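You operate a simulated robot arm through the tools that you are given. There is no shell and no other tool.

Carry out the task below with a simulated robot arm. There is one attempt and no reset: what you move stays moved.

Task
Shut the grey carton, slide it under the strap and strap it down tight.
Fine: the strap end goes into the buckle, then the cam lever to TIGHT; keep fingers out from under flaps and lever.

The check looks at the end state, three seconds after you hand in, the way a careful person would. Anything else that was tipped, shoved, dropped, spilled or broken makes it a failure.

Robot
A 7-joint arm with a two-finger parallel gripper, fixed in place. Base frame: the origin is at the foot of the arm, x ahead of it, y to its left, z up; the work surface is at about z = 550. Units: mm, degrees, N and s.
Its first joint turns from -166.0 to 166.0 degrees. Payload 1.57 kg.
The TCP is the grasp point between the finger pads, 30 mm short of the fingertips. In the tool frame z runs along the fingers and y along their closing line. The gripper opens to 110 mm. The fingers are 24 mm wide and 12 mm thick; the gripper's body (48 by 112 mm) begins 78 mm behind the TCP.
Orientation is that of the tool frame in the base frame, as [roll, pitch, yaw] about the fixed x, y, z axes, in that order (R = Rz(yaw) Ry(pitch) Rx(roll)). With the fingers straight down and closing along the base's y, the tool's x points along the base's -x, its y along +y and its z along -z.

Tools
- The arm moves only by the tool apply_moves. Its argument "moves" is a list of rows, each a list of 7 numbers: the turn, a rotation vector about the tool's x, y, z in degrees, then the shift along the tool's x, y, z in mm, then the gripper command, from -1 (fully open) to 1 (shut), values between in proportion. In form: [[ax, ay, az, x, y, z, jaw], ...]. A call has 1 to 20 rows; each row shifts and turns the commanded pose from where the row before left it, along the tool's axes as they then stand. Each row takes 0.2 s and may step no farther than 50 mm and 8.6 degrees from the row before; otherwise, or with a gripper value out of range, the whole call is refused. Where a pose cannot be reached the arm comes as near as it can. A force on the tool above 80 N (or 10 N above the force at the start of the call, whichever is more), or a blocked arm, ends the call early, and 0.2 s more pass. Each finger travels about 108 mm/s and halts on what it meets, pressing with about 41 N; the grip force reading is that of the motor and also rises with nothing between the fingers. The clock runs only during rows and for 0.2 s after the last one: add rows that do not move to give the fingers time. The reply holds the time, the measured pose of the TCP, the force on the tool along the base axes, the opening and the grip force, in the units named above and with some noise, with the torque about the TCP (base axes, N m) and any sound that the robot's microphone picked up.
- Cameras (640 x 400 px; columns grow to the right, rows downward): "scene" is fixed at [62.1, -498.2, 1223.1]; the picture's right is [0.15, -0.99, 0.00], its down [-0.78, -0.12, -0.61] and it looks along [0.60, 0.09, -0.79] (base axes); focal length 214 px, centre (320, 200). "wrist" rides on the gripper at [70, 16, -141] in the tool frame; the picture's right is [-0.23, 0.97, 0.00], its down [-0.86, -0.20, -0.48] and it looks along [-0.47, -0.11, 0.88] (tool axes); focal length 222 px, centre (320, 200).
- get_image(camera): a new picture of that camera. No time passes.
- lift_body(by): slides the trunk up (or, below 0, down) by that many mm; the arm rides with it, the base frame stays. It gives what a move gives, with no picture.
- probe_pixels(camera, pixels): for up to 12 pixels [column, row] of the newest picture of that camera ("zoom" is the newest enlarged one), the place [x, y, z] in the base frame of the surface seen there, good to about 3 mm, but the place of the scene camera against the robot may be out by one fixed shift of up to 25 mm in any direction. No time passes.
- close_up(camera, box): a new picture of the part [left, top, right, bottom] of that camera's present view, enlarged. No time passes.
- job_done(): hands the job in; it is judged then, once.

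Leave the gripper open and the arm clear of the work at the hand-in unless told otherwise.

The tools are called after "Call:" by a JSON object that holds its "name" and its "arguments". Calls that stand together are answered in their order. apply_moves: Moves the arm, as the interface text tells. Its arguments: {"type":"object","properties":{"moves":{"type":"array"}},"required":["moves"]} The other tools are called the same way: lift_body (by) slides the trunk up or down; get_image (camera) takes a picture; probe_pixels (camera, pixels) gives the place of the surface under pixels of a picture; close_up (camera, box) takes an enlarged picture of a part of a camera's view; job_done () hands the job in.

At the start:

```text
t: 0.0
position: [183.2, -382.6, 1051.9]
tool_rot: [-180.0, 0.0, 180.0]
wrist_force: [-0.2, 0.5, -0.1]
wrist_torque: [0.0, 0.01, -0.03]
opening: 110.1
gripper_force: 0.0
trunk travel left (down, up): [-200.0, 410.0]
```

scene: 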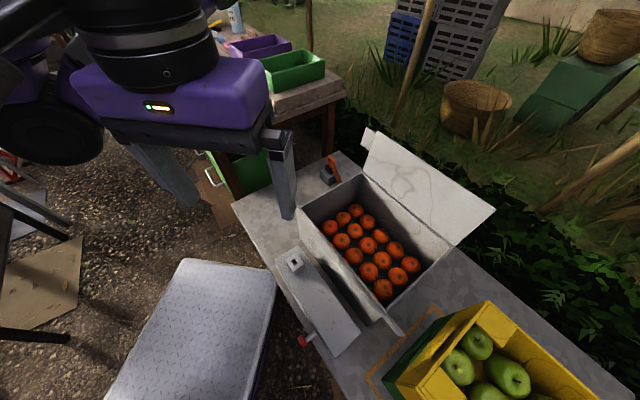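
wrist: 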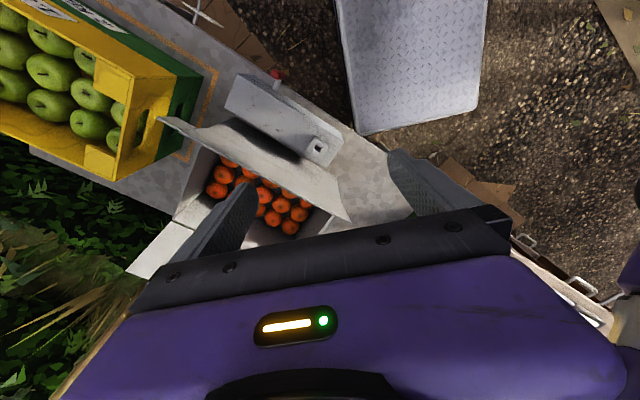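

The scene picture shows an open grey carton of oranges around (370,250), with a far flap at (430,190) and a near flap at about (365,290). A grey plate or fixture is at (315,300), an orange-red part at (330,170) and a red knob at (303,340). I'll enlarge these areas before moving anything.

Call:
{"name": "close_up", "arguments": {"camera": "scene", "box": [220, 120, 500, 295]}}

Call:
{"name": "close_up", "arguments": {"camera": "scene", "box": [240, 225, 440, 350]}}

Call:
{"name": "close_up", "arguments": {"camera": "wrist", "box": [120, 50, 440, 250]}}

```text
2.29 times, centred on (360, 208) of scene
```

zoom: 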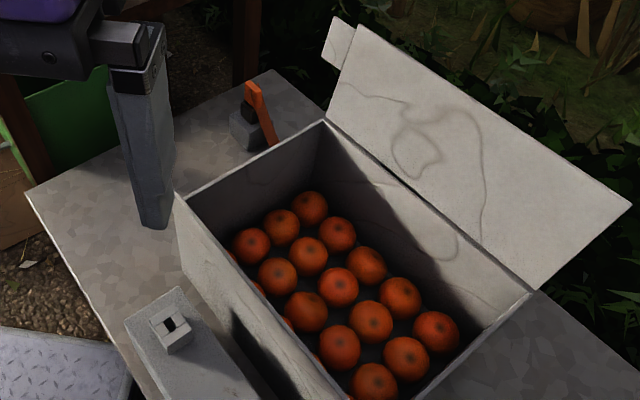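

```text
3.20 times, centred on (340, 288) of scene
```

zoom: 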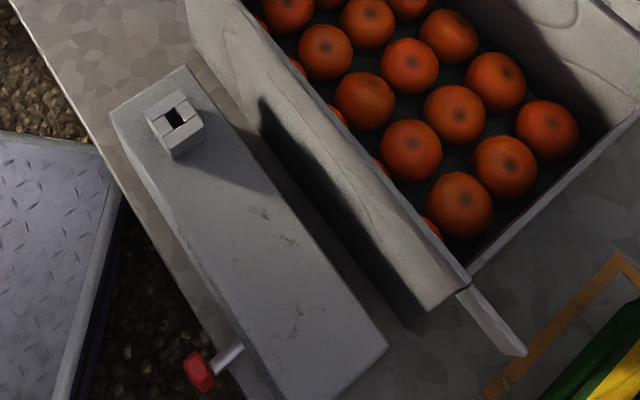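

```text
2.00 times, centred on (280, 150) of wrist
```

zoom: 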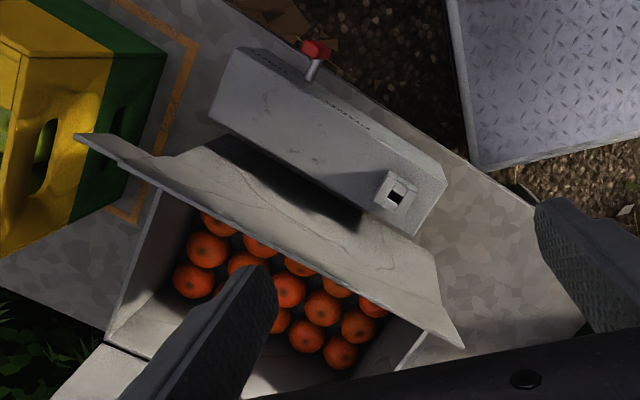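

I can make out a grey block with a small slotted cube at (295,262), a red-tipped pin at (303,340), and a small grey block with an orange lever at (330,170). No strap is obvious yet. I'll probe the main points to get the geometry.

Call:
{"name": "get_image", "arguments": {"camera": "scene"}}

Call:
{"name": "probe_pixels", "arguments": {"camera": "scene", "pixels": [[298, 209], [362, 175], [452, 245], [393, 331], [400, 322], [372, 140], [494, 210], [364, 130], [295, 258], [325, 300], [345, 345], [303, 341]]}}

Call:
{"name": "probe_pixels", "arguments": {"camera": "scene", "pixels": [[330, 160], [334, 178], [326, 176], [250, 205], [370, 345], [440, 190], [345, 270], [355, 300], [380, 390], [460, 270], [378, 290], [410, 265]]}}

Call:
{"name": "get_image", "arguments": {"camera": "wrist"}}

Call:
{"name": "probe_pixels", "arguments": {"camera": "wrist", "pixels": [[160, 118], [350, 220], [338, 176], [200, 137], [318, 145], [278, 75], [235, 100], [330, 150], [270, 110], [220, 190], [150, 265], [300, 190]]}}

```text
taken
```

scene: 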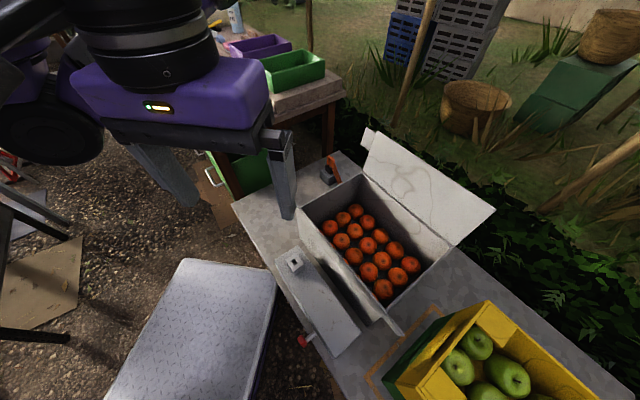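

```text
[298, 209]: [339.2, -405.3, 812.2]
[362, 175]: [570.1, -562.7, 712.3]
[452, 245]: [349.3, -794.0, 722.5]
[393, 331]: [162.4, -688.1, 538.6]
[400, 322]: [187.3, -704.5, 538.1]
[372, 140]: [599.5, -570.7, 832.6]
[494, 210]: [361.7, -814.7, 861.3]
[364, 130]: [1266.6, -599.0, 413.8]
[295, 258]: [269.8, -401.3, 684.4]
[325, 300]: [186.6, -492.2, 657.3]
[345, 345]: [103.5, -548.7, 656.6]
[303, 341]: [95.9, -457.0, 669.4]
```

```text
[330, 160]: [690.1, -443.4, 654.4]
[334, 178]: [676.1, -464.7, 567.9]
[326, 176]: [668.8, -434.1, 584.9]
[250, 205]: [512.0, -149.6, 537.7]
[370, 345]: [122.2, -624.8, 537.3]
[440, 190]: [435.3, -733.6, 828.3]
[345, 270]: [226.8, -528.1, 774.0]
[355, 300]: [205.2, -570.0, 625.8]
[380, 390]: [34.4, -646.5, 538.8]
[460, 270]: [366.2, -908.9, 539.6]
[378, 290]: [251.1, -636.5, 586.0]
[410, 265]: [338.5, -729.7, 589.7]
```

```text
taken
```

wrist: 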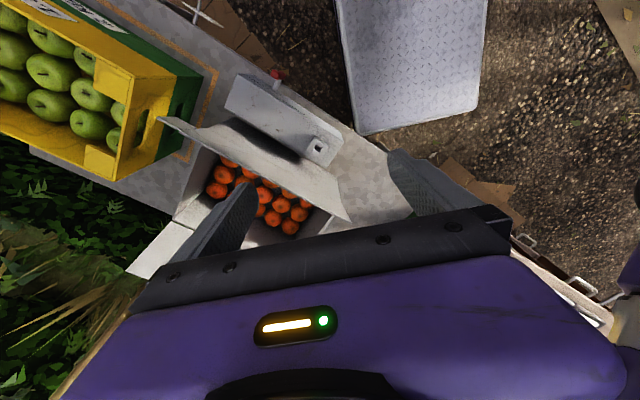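

```text
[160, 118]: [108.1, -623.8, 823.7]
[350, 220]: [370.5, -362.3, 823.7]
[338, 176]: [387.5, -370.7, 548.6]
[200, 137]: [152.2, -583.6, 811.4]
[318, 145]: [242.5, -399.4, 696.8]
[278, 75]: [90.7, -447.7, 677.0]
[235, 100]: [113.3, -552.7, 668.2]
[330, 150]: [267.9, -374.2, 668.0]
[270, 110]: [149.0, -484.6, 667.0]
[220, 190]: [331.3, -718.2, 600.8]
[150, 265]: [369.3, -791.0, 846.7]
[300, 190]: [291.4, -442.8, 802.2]
```

Table height reads 538 in the scene camera and 549 in the wrist camera, so the scene camera is about 11 mm low. The carton stands at roughly 45° with both long flaps up, tips near z=824. Next I'll enlarge the lever at (330,170), the block end at (330,320) and the flap ends.

Call:
{"name": "close_up", "arguments": {"camera": "scene", "box": [290, 140, 386, 200]}}

Call:
{"name": "close_up", "arguments": {"camera": "scene", "box": [270, 280, 430, 380]}}

Call:
{"name": "close_up", "arguments": {"camera": "wrist", "box": [210, 60, 370, 160]}}

Call:
{"name": "close_up", "arguments": {"camera": "scene", "box": [200, 230, 360, 330]}}

```text
6.67 times, centred on (338, 170) of scene
```

zoom: 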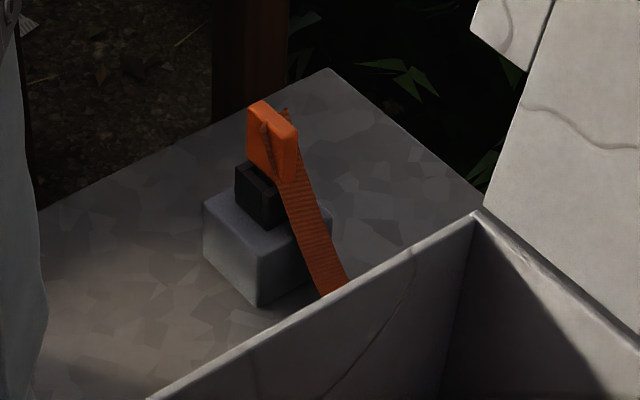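

```text
4.00 times, centred on (350, 330) of scene
```

zoom: 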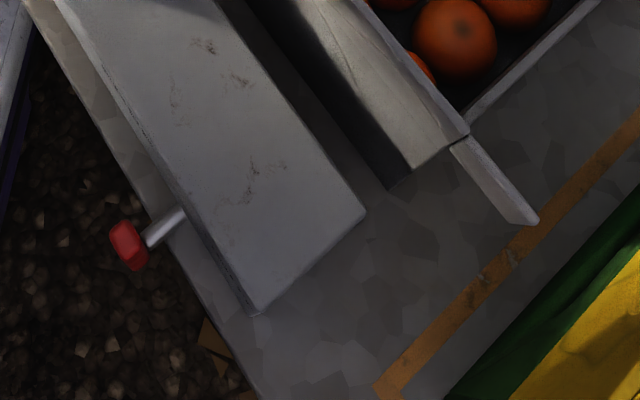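

```text
4.00 times, centred on (290, 110) of wrist
```

zoom: 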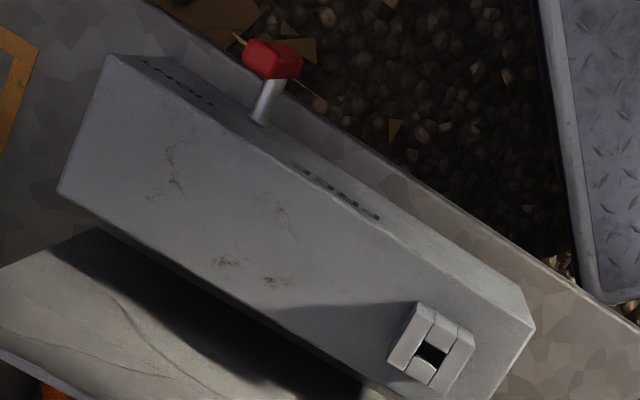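

```text
4.00 times, centred on (280, 280) of scene
```

zoom: 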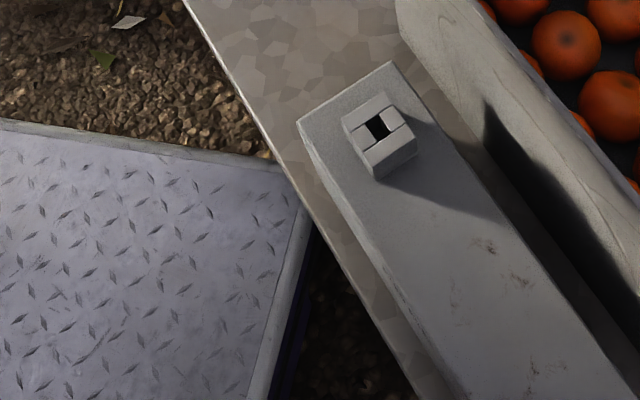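

Findings so far:
- The orange strap end tab sits in a dark holder on the small block, around scene (330,165). Its webbing runs down behind the carton.
- The slotted cube on the long grey block is the buckle.
- The red-tipped pin is the cam lever, with lettering on the block's near side.

I'll move the arm up and over, well above the flaps (z=1052 against 824), so the wrist camera can see behind the carton.

Call:
{"name": "apply_moves", "arguments": {"moves": [[0, 0, 0, -44.5, -19.7, 0, -1], [0, 0, 0, -44.5, -19.7, 0, -1], [0, 0, 0, -44.5, -19.7, 0, -1], [0, 0, 0, -44.5, -19.7, 0, -1], [0, 0, 0, -44.5, -19.7, 0, -1], [0, 0, 0, -44.5, -19.7, 0, -1], [0, 0, 0, 0, 0, 0, -1]]}}

Call:
{"name": "get_image", "arguments": {"camera": "wrist"}}

Call:
{"name": "get_image", "arguments": {"camera": "scene"}}

```text
t: 1.6
position: [450.9, -499.6, 1051.3]
tool_rot: [-180.0, 0.0, -179.9]
wrist_force: [0.8, -0.5, -0.7]
wrist_torque: [-0.01, -0.03, 0.01]
opening: 109.9
gripper_force: 0.1
trunk travel left (down, up): [-200.0, 410.0]
```

```text
taken
```

wrist: 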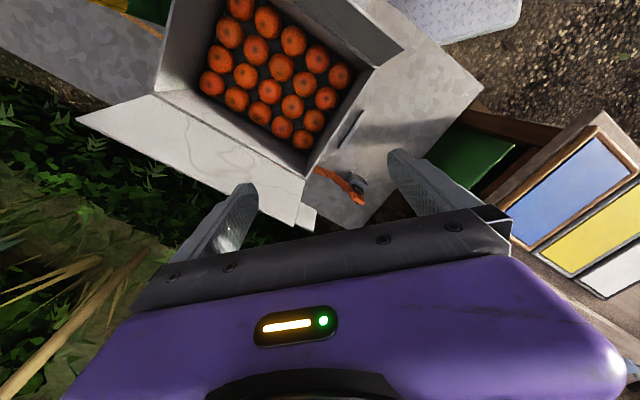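

```text
taken
```

scene: 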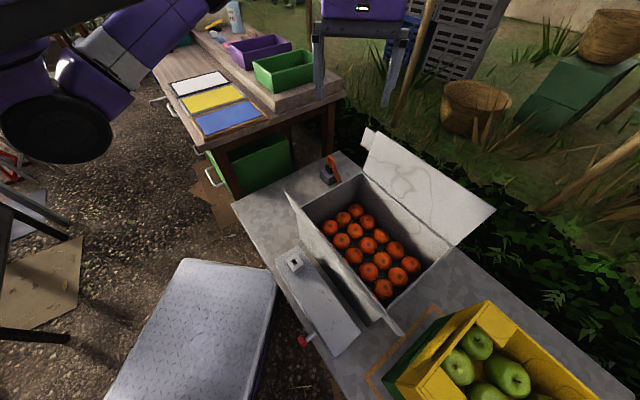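

Now the far end is visible in the wrist view: strap at (340,185), stand at (355,180) and a thin grey piece at (350,125). I'll enlarge both views there.

Call:
{"name": "close_up", "arguments": {"camera": "wrist", "box": [270, 90, 430, 190]}}

Call:
{"name": "close_up", "arguments": {"camera": "wrist", "box": [270, 140, 398, 220]}}

Call:
{"name": "close_up", "arguments": {"camera": "wrist", "box": [60, 0, 440, 238]}}

Call:
{"name": "close_up", "arguments": {"camera": "scene", "box": [230, 130, 470, 280]}}

```text
4.00 times, centred on (350, 140) of wrist
```

zoom: 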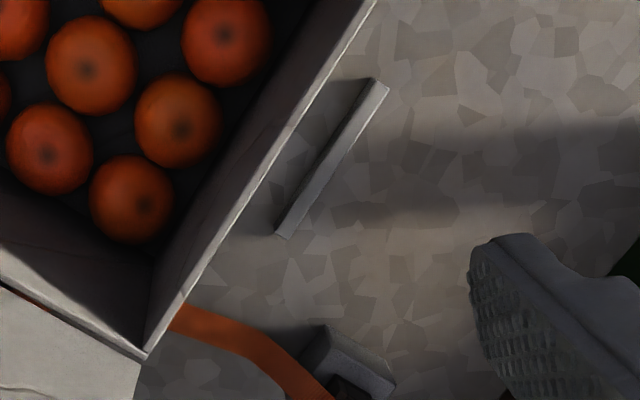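

```text
5.00 times, centred on (334, 180) of wrist
```

zoom: 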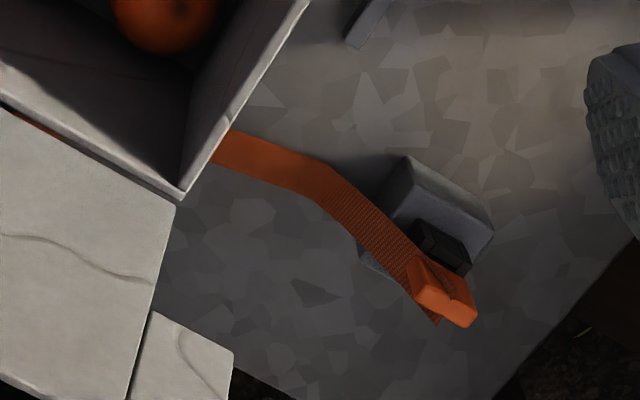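

```text
1.68 times, centred on (250, 119) of wrist
```

zoom: 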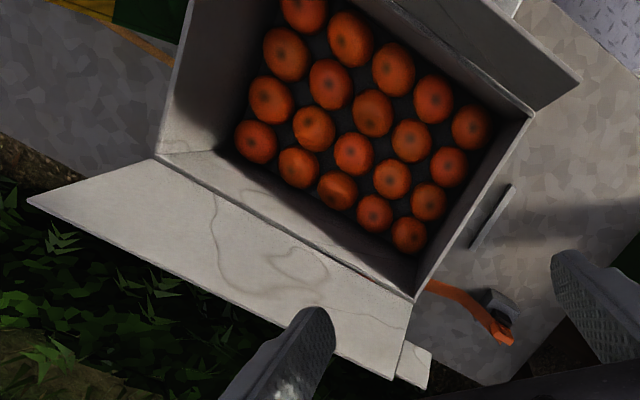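

```text
2.67 times, centred on (350, 205) of scene
```

zoom: 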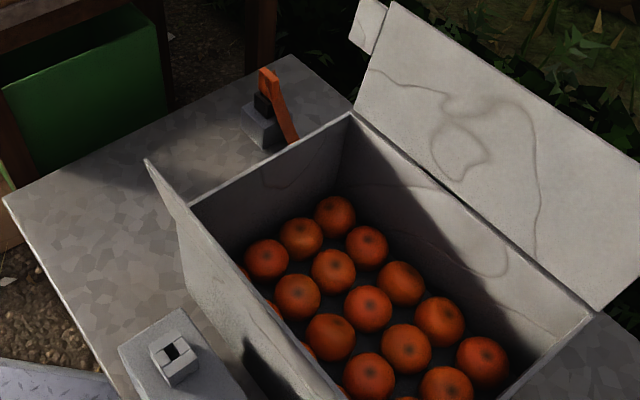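

The strap lies along the carton's far side and runs out to the tab on its stand. A low grey stop rail is on the table beyond the carton end. I'll probe the corners in the wrist view, which has no camera shift, to get true coordinates.

Call:
{"name": "get_image", "arguments": {"camera": "wrist"}}

Call:
{"name": "probe_pixels", "arguments": {"camera": "wrist", "pixels": [[157, 92], [305, 177], [374, 67], [402, 49], [364, 112], [341, 147], [349, 130], [78, 119], [292, 224], [315, 220], [340, 178], [329, 173]]}}

Call:
{"name": "probe_pixels", "arguments": {"camera": "wrist", "pixels": [[361, 198], [355, 193], [357, 188], [352, 174], [365, 183], [345, 182], [335, 106], [365, 82], [250, 145], [200, 115], [410, 100], [300, 205]]}}

Call:
{"name": "probe_pixels", "arguments": {"camera": "scene", "pixels": [[288, 194], [302, 207], [361, 173], [450, 245], [331, 158], [326, 172], [340, 178], [295, 252], [370, 128], [362, 143], [396, 332], [385, 315]]}}

```text
taken
```

wrist: 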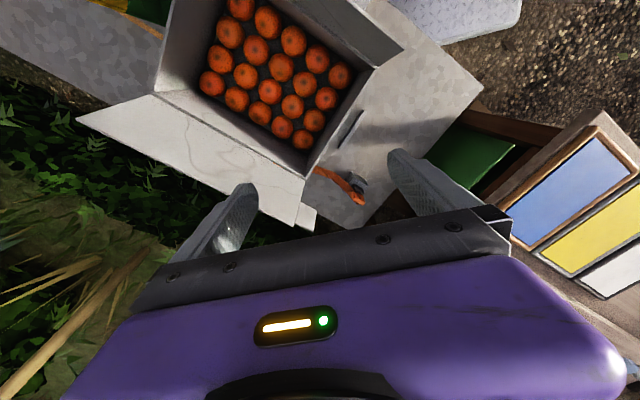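

```text
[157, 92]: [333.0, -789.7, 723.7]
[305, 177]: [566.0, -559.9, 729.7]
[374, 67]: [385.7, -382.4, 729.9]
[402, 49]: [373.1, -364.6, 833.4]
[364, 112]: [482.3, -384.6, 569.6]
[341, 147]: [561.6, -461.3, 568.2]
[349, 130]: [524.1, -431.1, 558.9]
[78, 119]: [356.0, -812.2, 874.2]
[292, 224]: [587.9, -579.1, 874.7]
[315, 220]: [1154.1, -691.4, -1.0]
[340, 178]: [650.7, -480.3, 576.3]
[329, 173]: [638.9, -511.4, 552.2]
```

```text
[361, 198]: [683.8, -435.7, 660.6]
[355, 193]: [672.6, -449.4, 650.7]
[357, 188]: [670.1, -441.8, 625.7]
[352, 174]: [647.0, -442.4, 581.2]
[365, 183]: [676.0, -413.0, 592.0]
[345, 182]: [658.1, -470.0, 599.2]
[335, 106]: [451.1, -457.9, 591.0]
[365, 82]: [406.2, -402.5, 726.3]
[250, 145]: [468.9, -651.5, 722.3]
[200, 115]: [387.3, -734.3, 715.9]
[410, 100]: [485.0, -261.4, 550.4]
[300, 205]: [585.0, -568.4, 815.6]
```

```text
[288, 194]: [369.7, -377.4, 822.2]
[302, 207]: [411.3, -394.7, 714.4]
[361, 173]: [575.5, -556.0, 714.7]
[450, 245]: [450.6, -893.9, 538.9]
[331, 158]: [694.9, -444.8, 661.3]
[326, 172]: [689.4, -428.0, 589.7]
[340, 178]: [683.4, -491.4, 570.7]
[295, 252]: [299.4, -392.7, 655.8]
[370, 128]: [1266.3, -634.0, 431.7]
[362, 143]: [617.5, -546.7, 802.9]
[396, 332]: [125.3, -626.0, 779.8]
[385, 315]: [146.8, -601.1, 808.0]
```

In wrist coordinates, with u=(x+y)/√2 and v=(x−y)/√2:
- **Carton:** u −323 to 4, v 543 to 796, top at z≈727.
- **Near flap:** about 108 mm long, tip at z≈833.
- **Far flap:** about 150 mm long, tip at z≈875.
- **Stop rail:** u≈70.
- **Buckle:** u≈−111, v≈454.

I still can't see where the strap is anchored behind the carton. I'll stay at z≈1050, move over the far side and turn the wrist so its camera looks back from there.

Call:
{"name": "apply_moves", "arguments": {"moves": [[0, 0, 0, -14.3, -41.3, 0, -1], [0, 0, 0, -14.3, -41.3, 0, -1], [0, 0, 0, -14.3, -41.3, 0, -1], [0, 0, 0, -14.3, -41.3, 0, -1], [0, 0, -8.4, 0, 0, 0, -1], [0, 0, -8.4, 0, 0, 0, -1], [0, 0, -8.4, 0, 0, 0, -1], [0, 0, -8.4, 0, 0, 0, -1], [0, 0, -8.4, 0, 0, 0, -1], [0, 0, -8.4, 0, 0, 0, -1], [0, 0, -8.4, 0, 0, 0, -1], [0, 0, -8.4, 0, 0, 0, -1]]}}

Call:
{"name": "get_image", "arguments": {"camera": "wrist"}}

```text
t: 4.2
position: [507.3, -642.0, 1040.4]
tool_rot: [179.3, 0.7, -111.9]
wrist_force: [0.8, -0.2, 0.1]
wrist_torque: [0.01, -0.02, 0.0]
opening: 110.1
gripper_force: 0.1
out of reach, approached as far as the arm can: row 4
trunk travel left (down, up): [-200.0, 410.0]
```

```text
taken
```

wrist: 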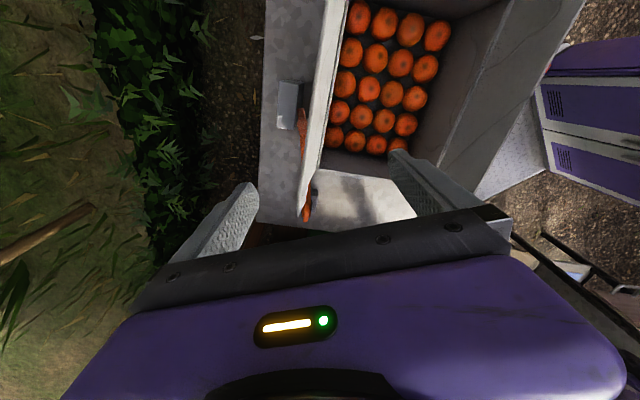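

The arm topped out at about 818 mm reach at this height. The view is good though: an anchor block shows at (290,105), with the orange strap running from it along the carton's far wall. I'll enlarge and probe it.

Call:
{"name": "close_up", "arguments": {"camera": "wrist", "box": [240, 40, 400, 140]}}

Call:
{"name": "close_up", "arguments": {"camera": "wrist", "box": [240, 130, 400, 230]}}

Call:
{"name": "get_image", "arguments": {"camera": "wrist"}}

Call:
{"name": "probe_pixels", "arguments": {"camera": "wrist", "pixels": [[280, 82], [302, 84], [278, 128], [296, 129], [290, 105], [303, 115], [302, 130], [304, 150], [307, 205], [316, 192], [262, 100], [262, 200]]}}

```text
4.00 times, centred on (320, 90) of wrist
```

zoom: 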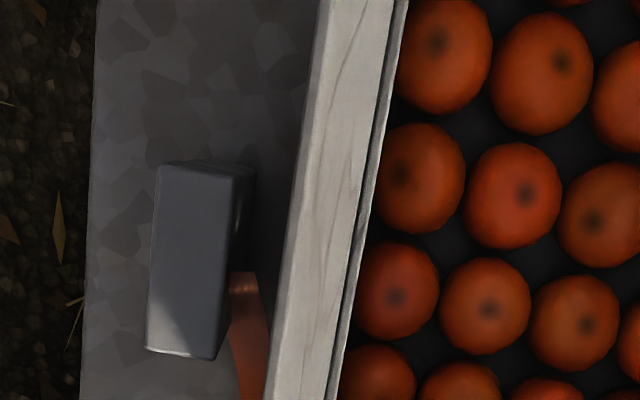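

```text
4.00 times, centred on (320, 180) of wrist
```

zoom: 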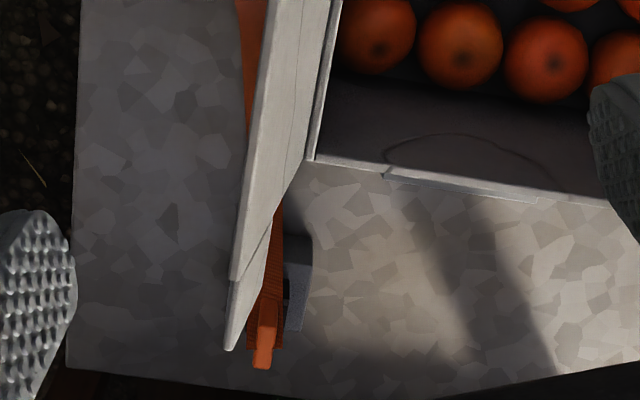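

```text
taken
```

wrist: 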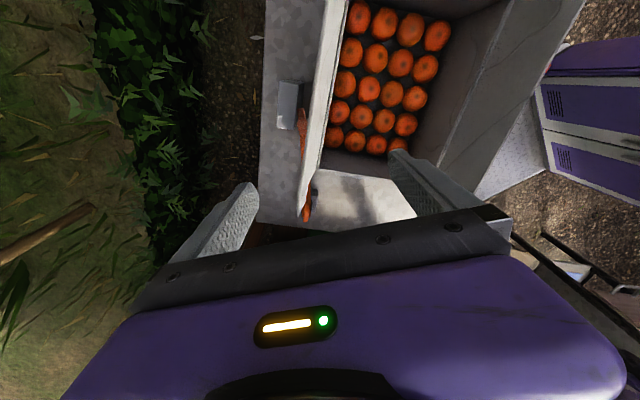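

```text
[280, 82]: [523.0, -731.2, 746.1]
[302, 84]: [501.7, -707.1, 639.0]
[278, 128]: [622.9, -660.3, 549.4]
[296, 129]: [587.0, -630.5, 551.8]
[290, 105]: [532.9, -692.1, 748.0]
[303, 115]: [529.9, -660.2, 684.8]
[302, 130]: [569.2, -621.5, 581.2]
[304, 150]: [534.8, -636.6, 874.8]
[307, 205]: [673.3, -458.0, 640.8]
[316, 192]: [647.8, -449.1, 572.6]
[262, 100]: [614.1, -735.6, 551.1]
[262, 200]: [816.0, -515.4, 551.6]
```

The anchor post stands at about u=−112, v=866 with its top at z≈748. The strap leaves its carton-facing side and drapes to the tab stand, so it will cross the carton at u≈−111 to the buckle.

Next I'll turn the wrist back and hover near the tab stand, staying above the flap tips, to see how the tab is held.

Call:
{"name": "apply_moves", "arguments": {"moves": [[0, 0, 8.4, 0, 0, 0, -1], [0, 0, 8.4, 0, 0, 0, -1], [0, 0, 8.4, 0, 0, 0, -1], [0, 0, 8.4, 0, 0, 0, -1], [0, 0, 8.4, 0, 0, 0, -1], [0, 0, 8.4, 0, 0, 0, -1], [0, 0, 8.4, 0, 0, 0, -1], [0, 0, 8.4, 0, 0, 0, -1], [0, 0, 0, -18.8, 32, 0, -1], [0, 0, 0, -18.8, 32, 0, -1], [0, 0, 0, -18.8, 32, 0, -1], [0, 0, 0, -18.8, 32, 30, -1], [0, 0, 0, -18.8, 32, 40, -1], [0, 0, 0, -18.8, 32, 40, -1], [0, 0, 0, 0, 0, 0, -1]]}}

Call:
{"name": "get_image", "arguments": {"camera": "wrist"}}

Call:
{"name": "close_up", "arguments": {"camera": "wrist", "box": [240, 60, 400, 160]}}

```text
refused: row 13 steps farther than a row can; nothing moved
```

```text
taken
```

wrist: 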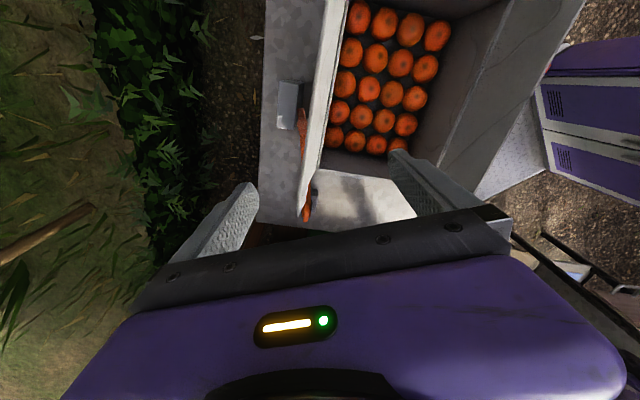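

```text
4.00 times, centred on (320, 110) of wrist
```

zoom: 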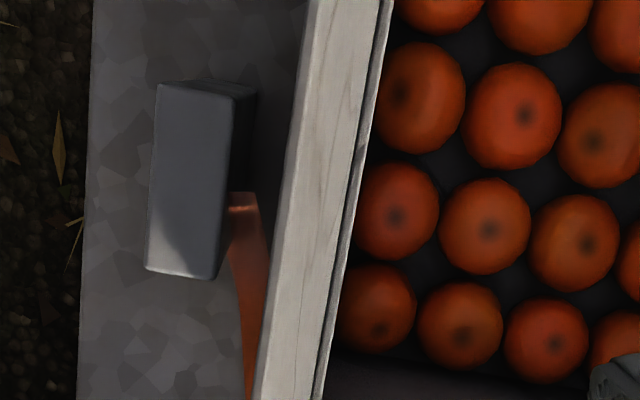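

The call was refused because one row stepped too far, and nothing moved. I'll resend it with smaller descent steps.

Call:
{"name": "apply_moves", "arguments": {"moves": [[0, 0, 8.4, 0, 0, 0, -1], [0, 0, 8.4, 0, 0, 0, -1], [0, 0, 8.4, 0, 0, 0, -1], [0, 0, 8.4, 0, 0, 0, -1], [0, 0, 8.4, 0, 0, 0, -1], [0, 0, 8.4, 0, 0, 0, -1], [0, 0, 8.4, 0, 0, 0, -1], [0, 0, 8.4, 0, 0, 0, -1], [0, 0, 0, -18.8, 32, 0, -1], [0, 0, 0, -18.8, 32, 0, -1], [0, 0, 0, -18.8, 32, 0, -1], [0, 0, 0, -18.8, 32, 0, -1], [0, 0, 0, -18.8, 32, 0, -1], [0, 0, 0, -18.8, 32, 0, -1], [0, 0, 0, 0, 0, 35, -1], [0, 0, 0, 0, 0, 35, -1], [0, 0, 0, 0, 0, 35, -1], [0, 0, 0, 0, 0, 0, -1]]}}

Call:
{"name": "get_image", "arguments": {"camera": "wrist"}}

Call:
{"name": "close_up", "arguments": {"camera": "wrist", "box": [240, 60, 400, 160]}}

```text
t: 8.0
position: [612.2, -453.3, 947.1]
tool_rot: [-180.0, 0.0, -179.9]
wrist_force: [-0.1, 1.0, -0.8]
wrist_torque: [-0.03, -0.01, 0.0]
opening: 109.7
gripper_force: 0.0
trunk travel left (down, up): [-200.0, 410.0]
```

```text
taken
```

wrist: 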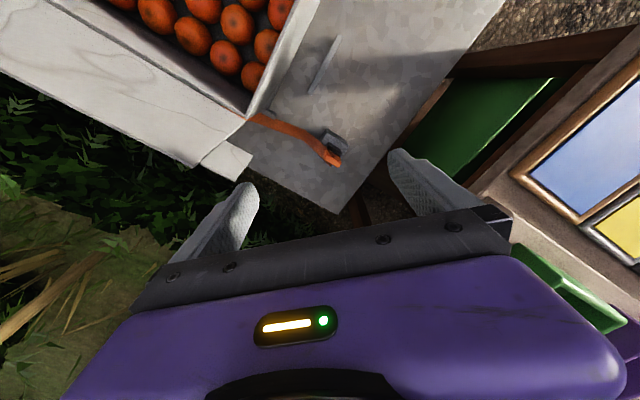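

```text
4.00 times, centred on (320, 110) of wrist
```

zoom: 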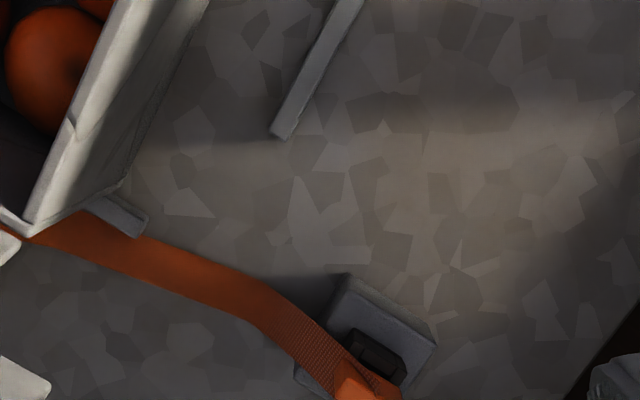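

Now a close view of the tab at about (325,150), plus a small grey piece near the carton's far corner at about (270,113).

Call:
{"name": "close_up", "arguments": {"camera": "wrist", "box": [290, 115, 370, 165]}}

Call:
{"name": "close_up", "arguments": {"camera": "wrist", "box": [230, 80, 310, 130]}}

Call:
{"name": "get_image", "arguments": {"camera": "wrist"}}

Call:
{"name": "probe_pixels", "arguments": {"camera": "wrist", "pixels": [[331, 158], [336, 163], [326, 154], [339, 155], [331, 146], [336, 149], [325, 133], [347, 144], [269, 113], [275, 117], [264, 111], [336, 40]]}}

```text
8.00 times, centred on (330, 140) of wrist
```

zoom: 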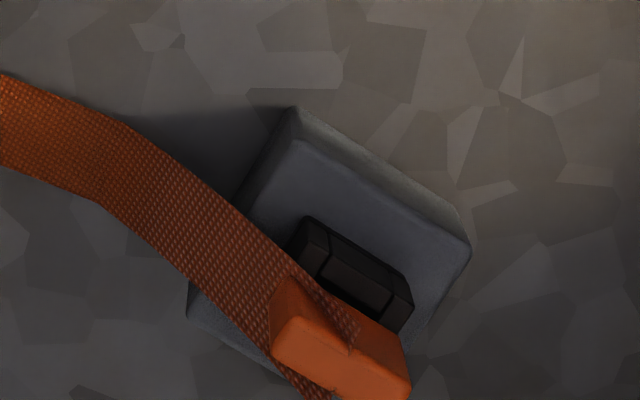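

```text
8.00 times, centred on (270, 105) of wrist
```

zoom: 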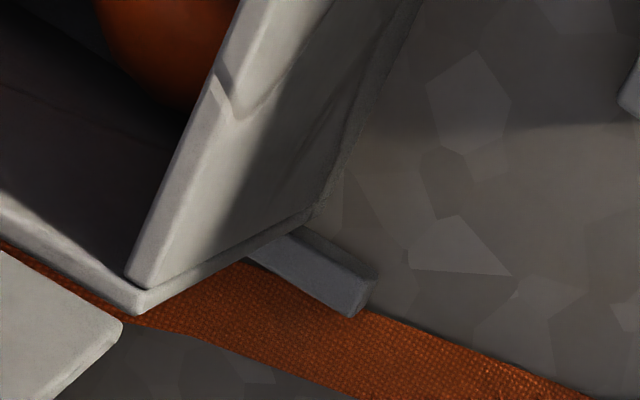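

```text
taken
```

wrist: 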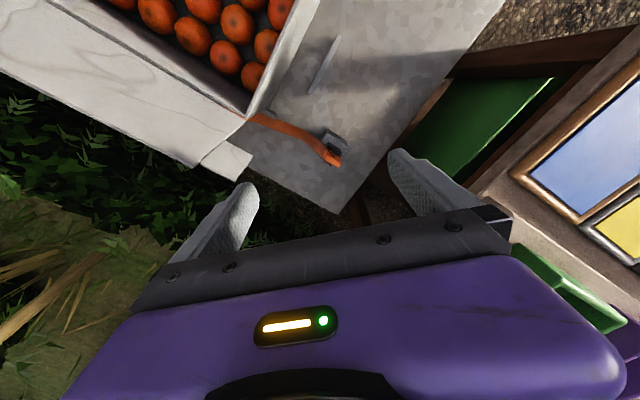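

```text
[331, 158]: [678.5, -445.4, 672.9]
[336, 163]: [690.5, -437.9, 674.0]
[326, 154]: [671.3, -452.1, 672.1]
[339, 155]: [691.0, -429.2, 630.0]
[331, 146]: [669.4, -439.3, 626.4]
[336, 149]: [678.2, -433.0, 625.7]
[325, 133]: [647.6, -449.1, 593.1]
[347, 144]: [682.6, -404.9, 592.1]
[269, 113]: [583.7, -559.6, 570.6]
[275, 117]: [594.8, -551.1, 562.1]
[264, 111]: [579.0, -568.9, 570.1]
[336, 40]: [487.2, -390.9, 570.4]
```

The tab is a small upright orange block, top at z≈673, seated in a dark holder at [680,−440], with its width along u. A low guide rail runs along the carton's far side at v≈805, with a stop at u≈68.

Now I'll move back over the near side at a safe height and turn to yaw 135 to read the lever markings and see the buckle slot.

Call:
{"name": "apply_moves", "arguments": {"moves": [[0, 0, 0, 45.6, 1.5, -6, -1], [0, 0, 0, 45.6, 1.5, -6, -1], [0, 0, 0, 45.6, 1.5, -6, -1], [0, 0, 0, 45.6, 1.5, -6, -1], [0, 0, 0, 45.6, 1.5, -6, -1], [0, 0, 0, 45.6, 1.5, -6, -1], [0, 0, 0, 45.6, 1.5, -6, -1], [0, 0, 0, 45.6, 1.5, -6, -1], [0, 0, 0, 45.6, 1.5, -6, -1], [0, 0, 0, 45.6, 1.5, -6, -1], [0, 0, 7.5, 0, 0, 0, -1], [0, 0, 7.5, 0, 0, 0, -1], [0, 0, 7.5, 0, 0, 0, -1], [0, 0, 7.5, 0, 0, 0, -1], [0, 0, 7.5, 0, 0, 0, -1], [0, 0, 7.5, 0, 0, 0, -1], [0, 0, 0, 0, 0, 0, -1]]}}

Call:
{"name": "get_image", "arguments": {"camera": "wrist"}}

Call:
{"name": "close_up", "arguments": {"camera": "wrist", "box": [200, 50, 440, 200]}}

```text
t: 11.6
position: [155.5, -435.9, 1007.8]
tool_rot: [-180.0, 0.0, 135.0]
wrist_force: [-0.2, 1.4, -0.5]
wrist_torque: [-0.01, 0.0, 0.0]
opening: 109.8
gripper_force: 0.0
trunk travel left (down, up): [-200.0, 410.0]
```

```text
taken
```

wrist: 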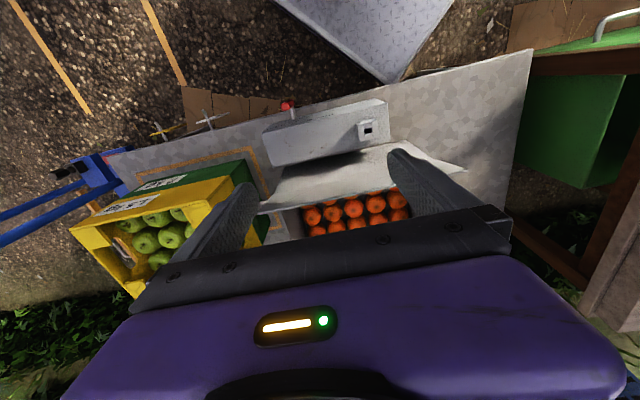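

```text
2.67 times, centred on (320, 125) of wrist
```

zoom: 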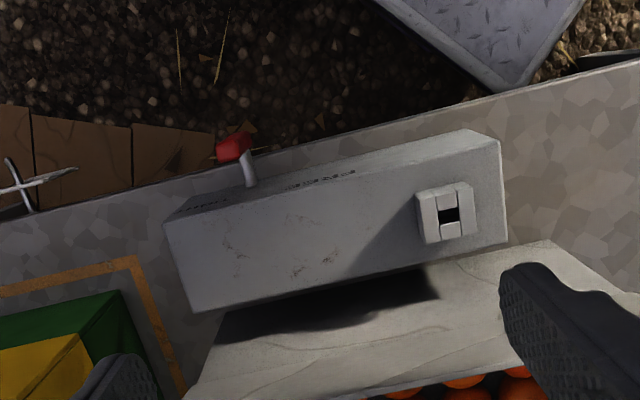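

The lettering is on the block's robot-facing side, next to the red-tipped lever. I'll tilt the wrist 21° and drop in front of that side to read it. The fingertips stay above z≈795 and clear of the near flap.

Call:
{"name": "apply_moves", "arguments": {"moves": [[0, -7, 0, 0, 0, 0, -1], [0, -7, 0, 0, 0, 0, -1], [0, -7, 0, 0, 0, 0, -1], [0, 0, 0, 24, 0, 36.5, -1], [0, 0, 0, 24, 0, 36.5, -1], [0, 0, 0, 24, 0, 36.5, -1], [0, 0, 0, 24, 0, 36.5, -1], [0, 0, 0, 0, 0, 0, -1]]}}

Call:
{"name": "get_image", "arguments": {"camera": "wrist"}}

Call:
{"name": "close_up", "arguments": {"camera": "wrist", "box": [200, 50, 440, 200]}}

```text
t: 12.8
position: [208.2, -445.2, 924.1]
tool_rot: [-179.7, 20.6, 143.6]
wrist_force: [-0.1, -0.5, -0.1]
wrist_torque: [0.01, 0.0, 0.01]
opening: 110.0
gripper_force: 0.1
trunk travel left (down, up): [-200.0, 410.0]
stopped in row 6: the arm was blocked; the commanded pose is now the measured one
```

```text
taken
```

wrist: 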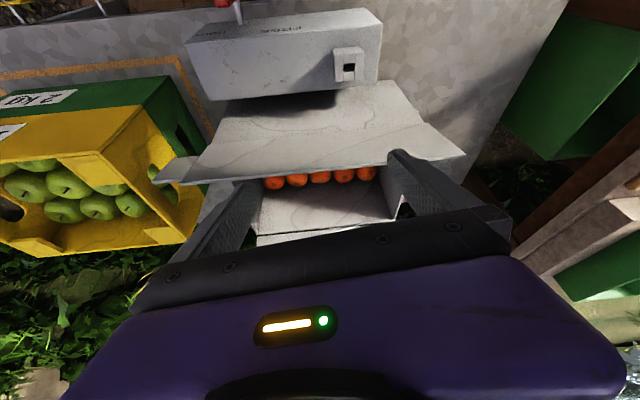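

```text
2.67 times, centred on (320, 125) of wrist
```

zoom: 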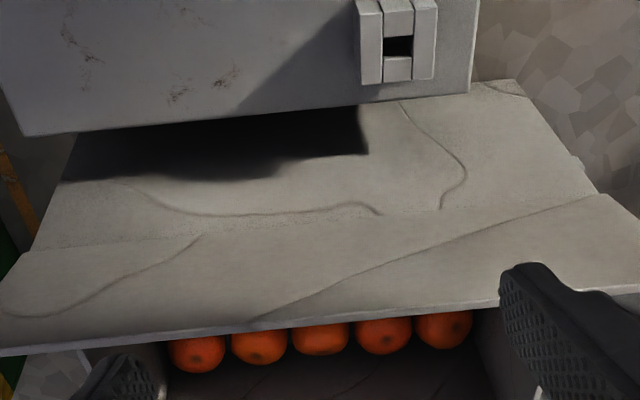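

The arm was blocked close to its base, so I'll stop pushing there. The side lettering is visible at the top of this view, so I'll enlarge it.

Call:
{"name": "close_up", "arguments": {"camera": "wrist", "box": [180, 0, 308, 80]}}

Call:
{"name": "close_up", "arguments": {"camera": "wrist", "box": [280, 10, 400, 85]}}

Call:
{"name": "get_image", "arguments": {"camera": "wrist"}}

Call:
{"name": "probe_pixels", "arguments": {"camera": "wrist", "pixels": [[335, 50], [362, 50], [337, 80], [362, 78], [348, 68], [350, 60], [380, 60], [377, 12], [188, 43], [207, 97], [238, 20], [288, 28]]}}

```text
5.00 times, centred on (244, 40) of wrist
```

zoom: 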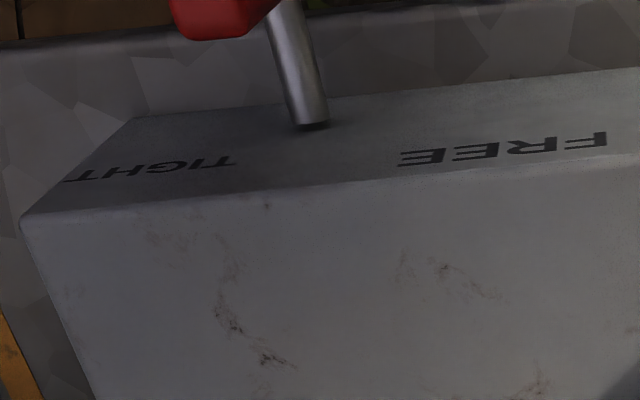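

```text
5.33 times, centred on (340, 48) of wrist
```

zoom: 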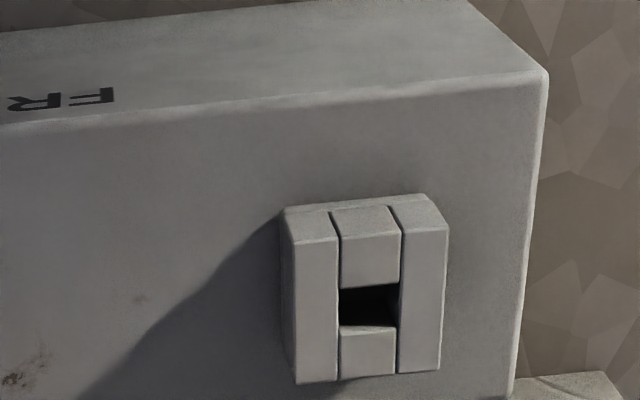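

```text
taken
```

wrist: 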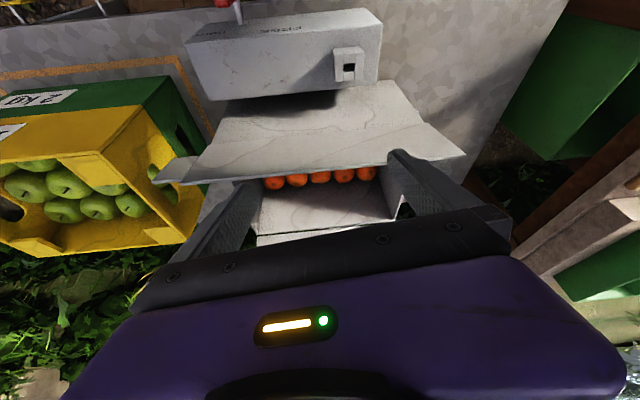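

```text
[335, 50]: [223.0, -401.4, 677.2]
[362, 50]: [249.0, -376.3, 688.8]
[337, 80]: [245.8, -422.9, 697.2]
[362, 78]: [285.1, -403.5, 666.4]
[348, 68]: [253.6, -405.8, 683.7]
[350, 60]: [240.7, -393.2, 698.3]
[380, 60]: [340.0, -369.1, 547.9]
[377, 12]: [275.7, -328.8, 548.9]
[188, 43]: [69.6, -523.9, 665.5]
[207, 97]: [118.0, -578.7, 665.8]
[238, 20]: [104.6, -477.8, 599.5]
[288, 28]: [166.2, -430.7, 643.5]
```

The near side reads "TIGHT" toward −u and "FREE" toward +u, with the lever rod coming out between them. I'll probe the rod, knob and lettering to work out how the lever swings, and use a fresh scene view as well.

Call:
{"name": "probe_pixels", "arguments": {"camera": "wrist", "pixels": [[242, 24], [241, 20], [239, 14], [237, 6], [222, 3], [228, 4], [200, 36], [222, 33], [265, 31], [296, 28], [270, 45], [217, 25]]}}

Call:
{"name": "close_up", "arguments": {"camera": "scene", "box": [280, 310, 344, 350]}}

Call:
{"name": "get_image", "arguments": {"camera": "scene"}}

Call:
{"name": "probe_pixels", "arguments": {"camera": "scene", "pixels": [[303, 341], [301, 337], [308, 338], [313, 335], [316, 333], [335, 357], [358, 333], [296, 251], [287, 262], [301, 262]]}}

```text
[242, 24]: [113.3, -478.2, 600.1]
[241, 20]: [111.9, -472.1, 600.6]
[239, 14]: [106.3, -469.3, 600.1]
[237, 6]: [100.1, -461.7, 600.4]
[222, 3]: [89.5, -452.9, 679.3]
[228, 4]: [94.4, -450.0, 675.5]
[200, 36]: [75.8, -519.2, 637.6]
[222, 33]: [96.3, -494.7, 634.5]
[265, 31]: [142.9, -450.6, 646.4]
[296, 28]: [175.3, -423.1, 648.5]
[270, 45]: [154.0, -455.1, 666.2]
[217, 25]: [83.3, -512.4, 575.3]
```

```text
10.00 times, centred on (312, 330) of scene
```

zoom: 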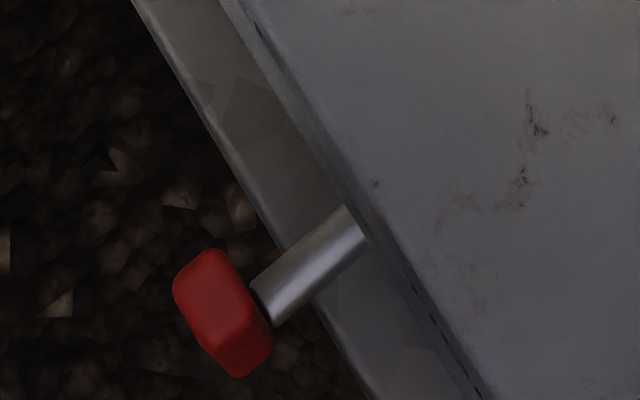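

```text
taken
```

scene: 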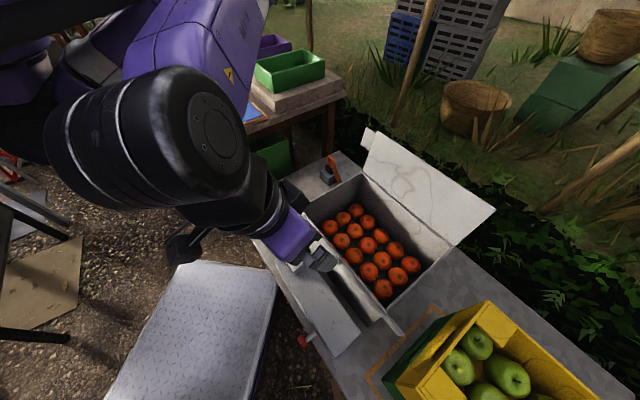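

```text
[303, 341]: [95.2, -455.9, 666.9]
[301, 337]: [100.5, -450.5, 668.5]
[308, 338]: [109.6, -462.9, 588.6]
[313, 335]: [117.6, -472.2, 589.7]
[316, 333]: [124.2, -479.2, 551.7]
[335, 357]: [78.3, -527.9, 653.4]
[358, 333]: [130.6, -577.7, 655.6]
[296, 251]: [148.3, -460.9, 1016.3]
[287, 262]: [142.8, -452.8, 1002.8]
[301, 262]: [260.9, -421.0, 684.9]
```

The lever turns out to be a horizontal axle at z≈593 coming out of the side (u≈−257), with a red arm standing roughly upright to z≈680. It should swing toward −u to reach TIGHT. Before going on I'll check what blocked the arm, looking near the elbow and the metal plate at about (185,250).

Call:
{"name": "close_up", "arguments": {"camera": "scene", "box": [20, 130, 340, 330]}}

Call:
{"name": "probe_pixels", "arguments": {"camera": "scene", "pixels": [[190, 330], [185, 262], [270, 270], [185, 245], [175, 230], [200, 235], [130, 160], [290, 235], [320, 262], [230, 300], [150, 380], [215, 140]]}}

```text
2.00 times, centred on (180, 230) of scene
```

zoom: 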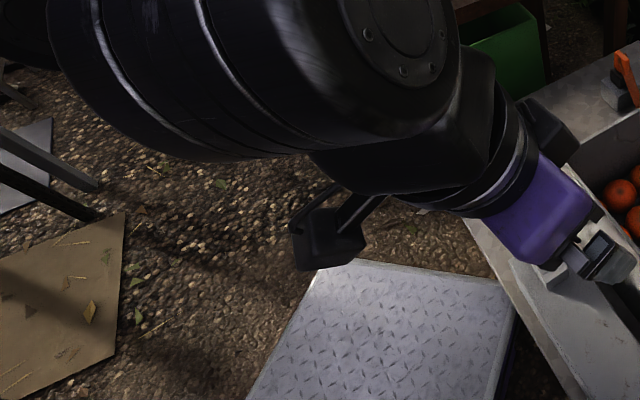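

```text
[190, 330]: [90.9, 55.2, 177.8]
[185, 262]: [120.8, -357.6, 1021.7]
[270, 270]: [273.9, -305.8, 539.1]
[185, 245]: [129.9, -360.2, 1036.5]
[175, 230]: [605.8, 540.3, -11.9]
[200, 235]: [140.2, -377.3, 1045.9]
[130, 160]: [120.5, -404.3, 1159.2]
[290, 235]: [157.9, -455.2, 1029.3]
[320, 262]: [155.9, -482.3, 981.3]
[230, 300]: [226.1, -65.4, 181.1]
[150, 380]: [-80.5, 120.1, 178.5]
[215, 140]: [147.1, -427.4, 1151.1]
```

The plate is just the robot's own platform at z≈180, so nothing was hit. The scene camera shift comes out at about (−9, +4, +11.5).

Next I'll probe the apple crate and the flap tab ends so I can plan a clear path for closing the near flap from outside.

Call:
{"name": "probe_pixels", "arguments": {"camera": "wrist", "pixels": [[140, 107], [165, 80], [205, 135], [125, 240], [204, 205], [160, 178], [200, 172], [152, 184], [193, 158], [463, 153], [380, 170], [240, 172]]}}

Call:
{"name": "close_up", "arguments": {"camera": "wrist", "box": [120, 60, 320, 185]}}

```text
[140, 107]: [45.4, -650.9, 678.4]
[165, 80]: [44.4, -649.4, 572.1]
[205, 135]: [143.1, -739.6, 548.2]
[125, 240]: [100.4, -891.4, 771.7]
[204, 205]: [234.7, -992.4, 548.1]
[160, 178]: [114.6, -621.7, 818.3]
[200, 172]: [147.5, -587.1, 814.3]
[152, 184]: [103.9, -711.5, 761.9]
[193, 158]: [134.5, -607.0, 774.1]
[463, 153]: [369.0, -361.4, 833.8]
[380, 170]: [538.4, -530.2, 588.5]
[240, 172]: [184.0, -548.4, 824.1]
```

```text
3.20 times, centred on (220, 122) of wrist
```

zoom: 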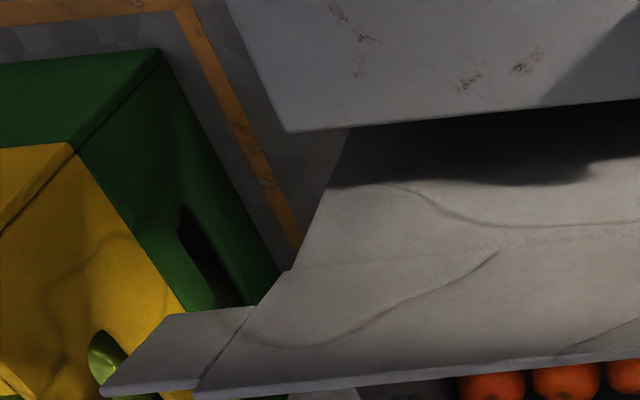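

Crate: its +u face is at u≈−428 with the top at about z=770. That leaves roughly 105 mm between it and the carton end. I'll level the tool again, rise and turn to yaw −135, with tool y along v.

Call:
{"name": "apply_moves", "arguments": {"moves": [[0, 0, 0, -10, 0, -28, -1], [0, 0, 0, -10, 0, -28, -1], [0, 6.87, 0, 0, 0, 0, -1], [0, 6.87, 0, 0, 0, 0, -1], [0, 6.87, 0, 0, 0, 0, -1], [0, 0, -8.14, 0, 0, 0, -1], [0, 0, -8.14, 0, 0, 0, -1], [0, 0, -8.14, 0, 0, 0, -1], [0, 0, -8.14, 0, 0, 0, -1], [0, 0, -8.14, 0, 0, 0, -1], [0, 0, -8.14, 0, 0, 0, -1], [0, 0, -8.14, 0, 0, 0, -1], [0, 0, -8.14, 0, 0, 0, -1], [0, 0, -8.14, 0, 0, 0, -1], [0, 0, -8.14, 0, 0, 0, -1], [0, 0, 0, 0, 0, 0, -1]]}}

```text
t: 16.2
position: [205.8, -443.7, 977.5]
tool_rot: [179.0, -0.3, -134.9]
wrist_force: [0.5, -0.5, -0.3]
wrist_torque: [0.0, -0.01, -0.04]
opening: 110.1
gripper_force: 0.1
trunk travel left (down, up): [-200.0, 410.0]
```

Next I'll close the fingers and move to u≈−290, v≈480, outside the near flap. Then I'll lower so the fingertips are around z=790, ready to push on the flap's outer face.

Call:
{"name": "apply_moves", "arguments": {"moves": [[0, 0, 0, 40.6, -6.9, 0, 1], [0, 0, 0, 40.6, -6.9, 0, 1], [0, 0, 0, 40.6, -6.9, 0, 1], [0, 0, 0, 0, 0, 39, 1], [0, 0, 0, 0, 0, 39, 1], [0, 0, 0, 0, 0, 39, 1], [0, 0, 0, 0, 0, 40, 1], [0, 0, 0, 0, 0, 0, 1]]}}

Call:
{"name": "get_image", "arguments": {"camera": "wrist"}}

Call:
{"name": "get_image", "arguments": {"camera": "scene"}}

```text
t: 17.1
position: [233.6, -562.4, 979.5]
tool_rot: [179.7, -0.1, -124.9]
wrist_force: [0.4, 0.4, -0.2]
wrist_torque: [0.02, -0.01, -0.01]
opening: 0.0
gripper_force: 21.4
trunk travel left (down, up): [-200.0, 410.0]
stopped in row 4: the arm was blocked; the commanded pose is now the measured one
```

```text
taken
```

wrist: 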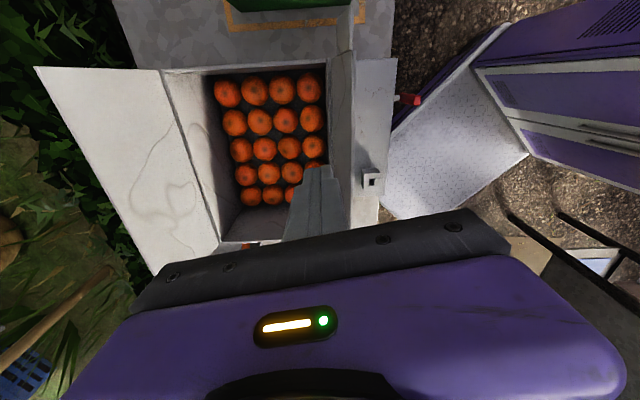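

```text
taken
```

scene: 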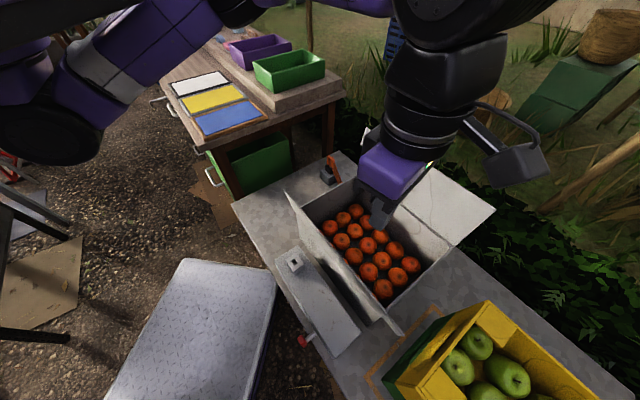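

The arm drifted rather than reaching that pose. The wrist turn relative to the arm looks to be at its limit near this yaw, so I'll use yaw 45 instead: same finger line, middle of the wrist range. I'll turn back the other way here, well above the flaps (fingertips at z≈950).

Call:
{"name": "apply_moves", "arguments": {"moves": [[0, 0, 8.5, 0, 0, 0, 1], [0, 0, 8.5, 0, 0, 0, 1], [0, 0, 8.5, 0, 0, 0, 1], [0, 0, 8.5, 0, 0, 0, 1], [0, 0, 8.5, 0, 0, 0, 1], [0, 0, 8.5, 0, 0, 0, 1], [0, 0, 8.5, 0, 0, 0, 1], [0, 0, 8.5, 0, 0, 0, 1], [0, 0, 8.5, 0, 0, 0, 1], [0, 0, 8.5, 0, 0, 0, 1], [0, 0, 8.5, 0, 0, 0, 1], [0, 0, 8.5, 0, 0, 0, 1], [0, 0, 8.5, 0, 0, 0, 1], [0, 0, 8.5, 0, 0, 0, 1], [0, 0, 8.5, 0, 0, 0, 1], [0, 0, 8.5, 0, 0, 0, 1], [0, 0, 8.5, 0, 0, 0, 1], [0, 0, 8.5, 0, 0, 0, 1], [0, 0, 8.5, 0, 0, 0, 1], [0, 0, 8.5, 0, 0, 0, 1]]}}

```text
t: 21.3
position: [233.2, -562.6, 980.2]
tool_rot: [-179.9, 0.2, 64.8]
wrist_force: [1.7, 0.8, 0.2]
wrist_torque: [0.01, 0.02, -0.01]
opening: 0.0
gripper_force: 21.3
trunk travel left (down, up): [-200.0, 410.0]
```

Yaw 65 reached without trouble. I'll finish turning to 45, where tool x is +u, tool y is +v and z is down. Then I'll shift to u≈−280, v≈480.

Call:
{"name": "apply_moves", "arguments": {"moves": [[0, 0, 6.6, 0, 0, 0, 1], [0, 0, 6.6, 0, 0, 0, 1], [0, 0, 6.6, 0, 0, 0, 1], [0, 0, 0, -23.5, -41.5, 0, 1], [0, 0, 0, -23.5, -41.5, 0, 1], [0, 0, 0, 0, 0, 0, 1]]}}

Call:
{"name": "get_image", "arguments": {"camera": "wrist"}}

```text
t: 22.7
position: [140.2, -536.0, 980.1]
tool_rot: [-180.0, 0.1, 45.2]
wrist_force: [0.3, -0.2, 0.1]
wrist_torque: [0.0, -0.04, 0.01]
opening: 0.0
gripper_force: 21.6
trunk travel left (down, up): [-200.0, 410.0]
```

```text
taken
```

wrist: 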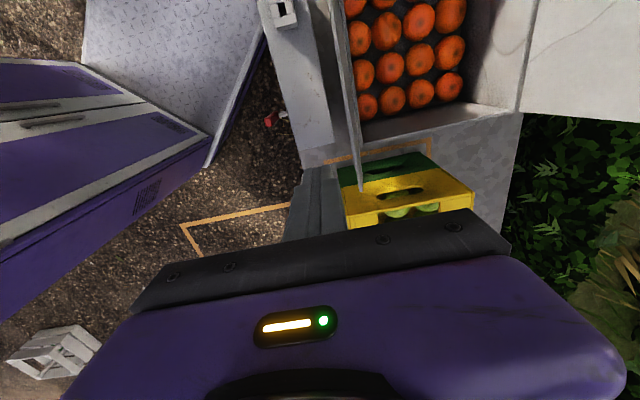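

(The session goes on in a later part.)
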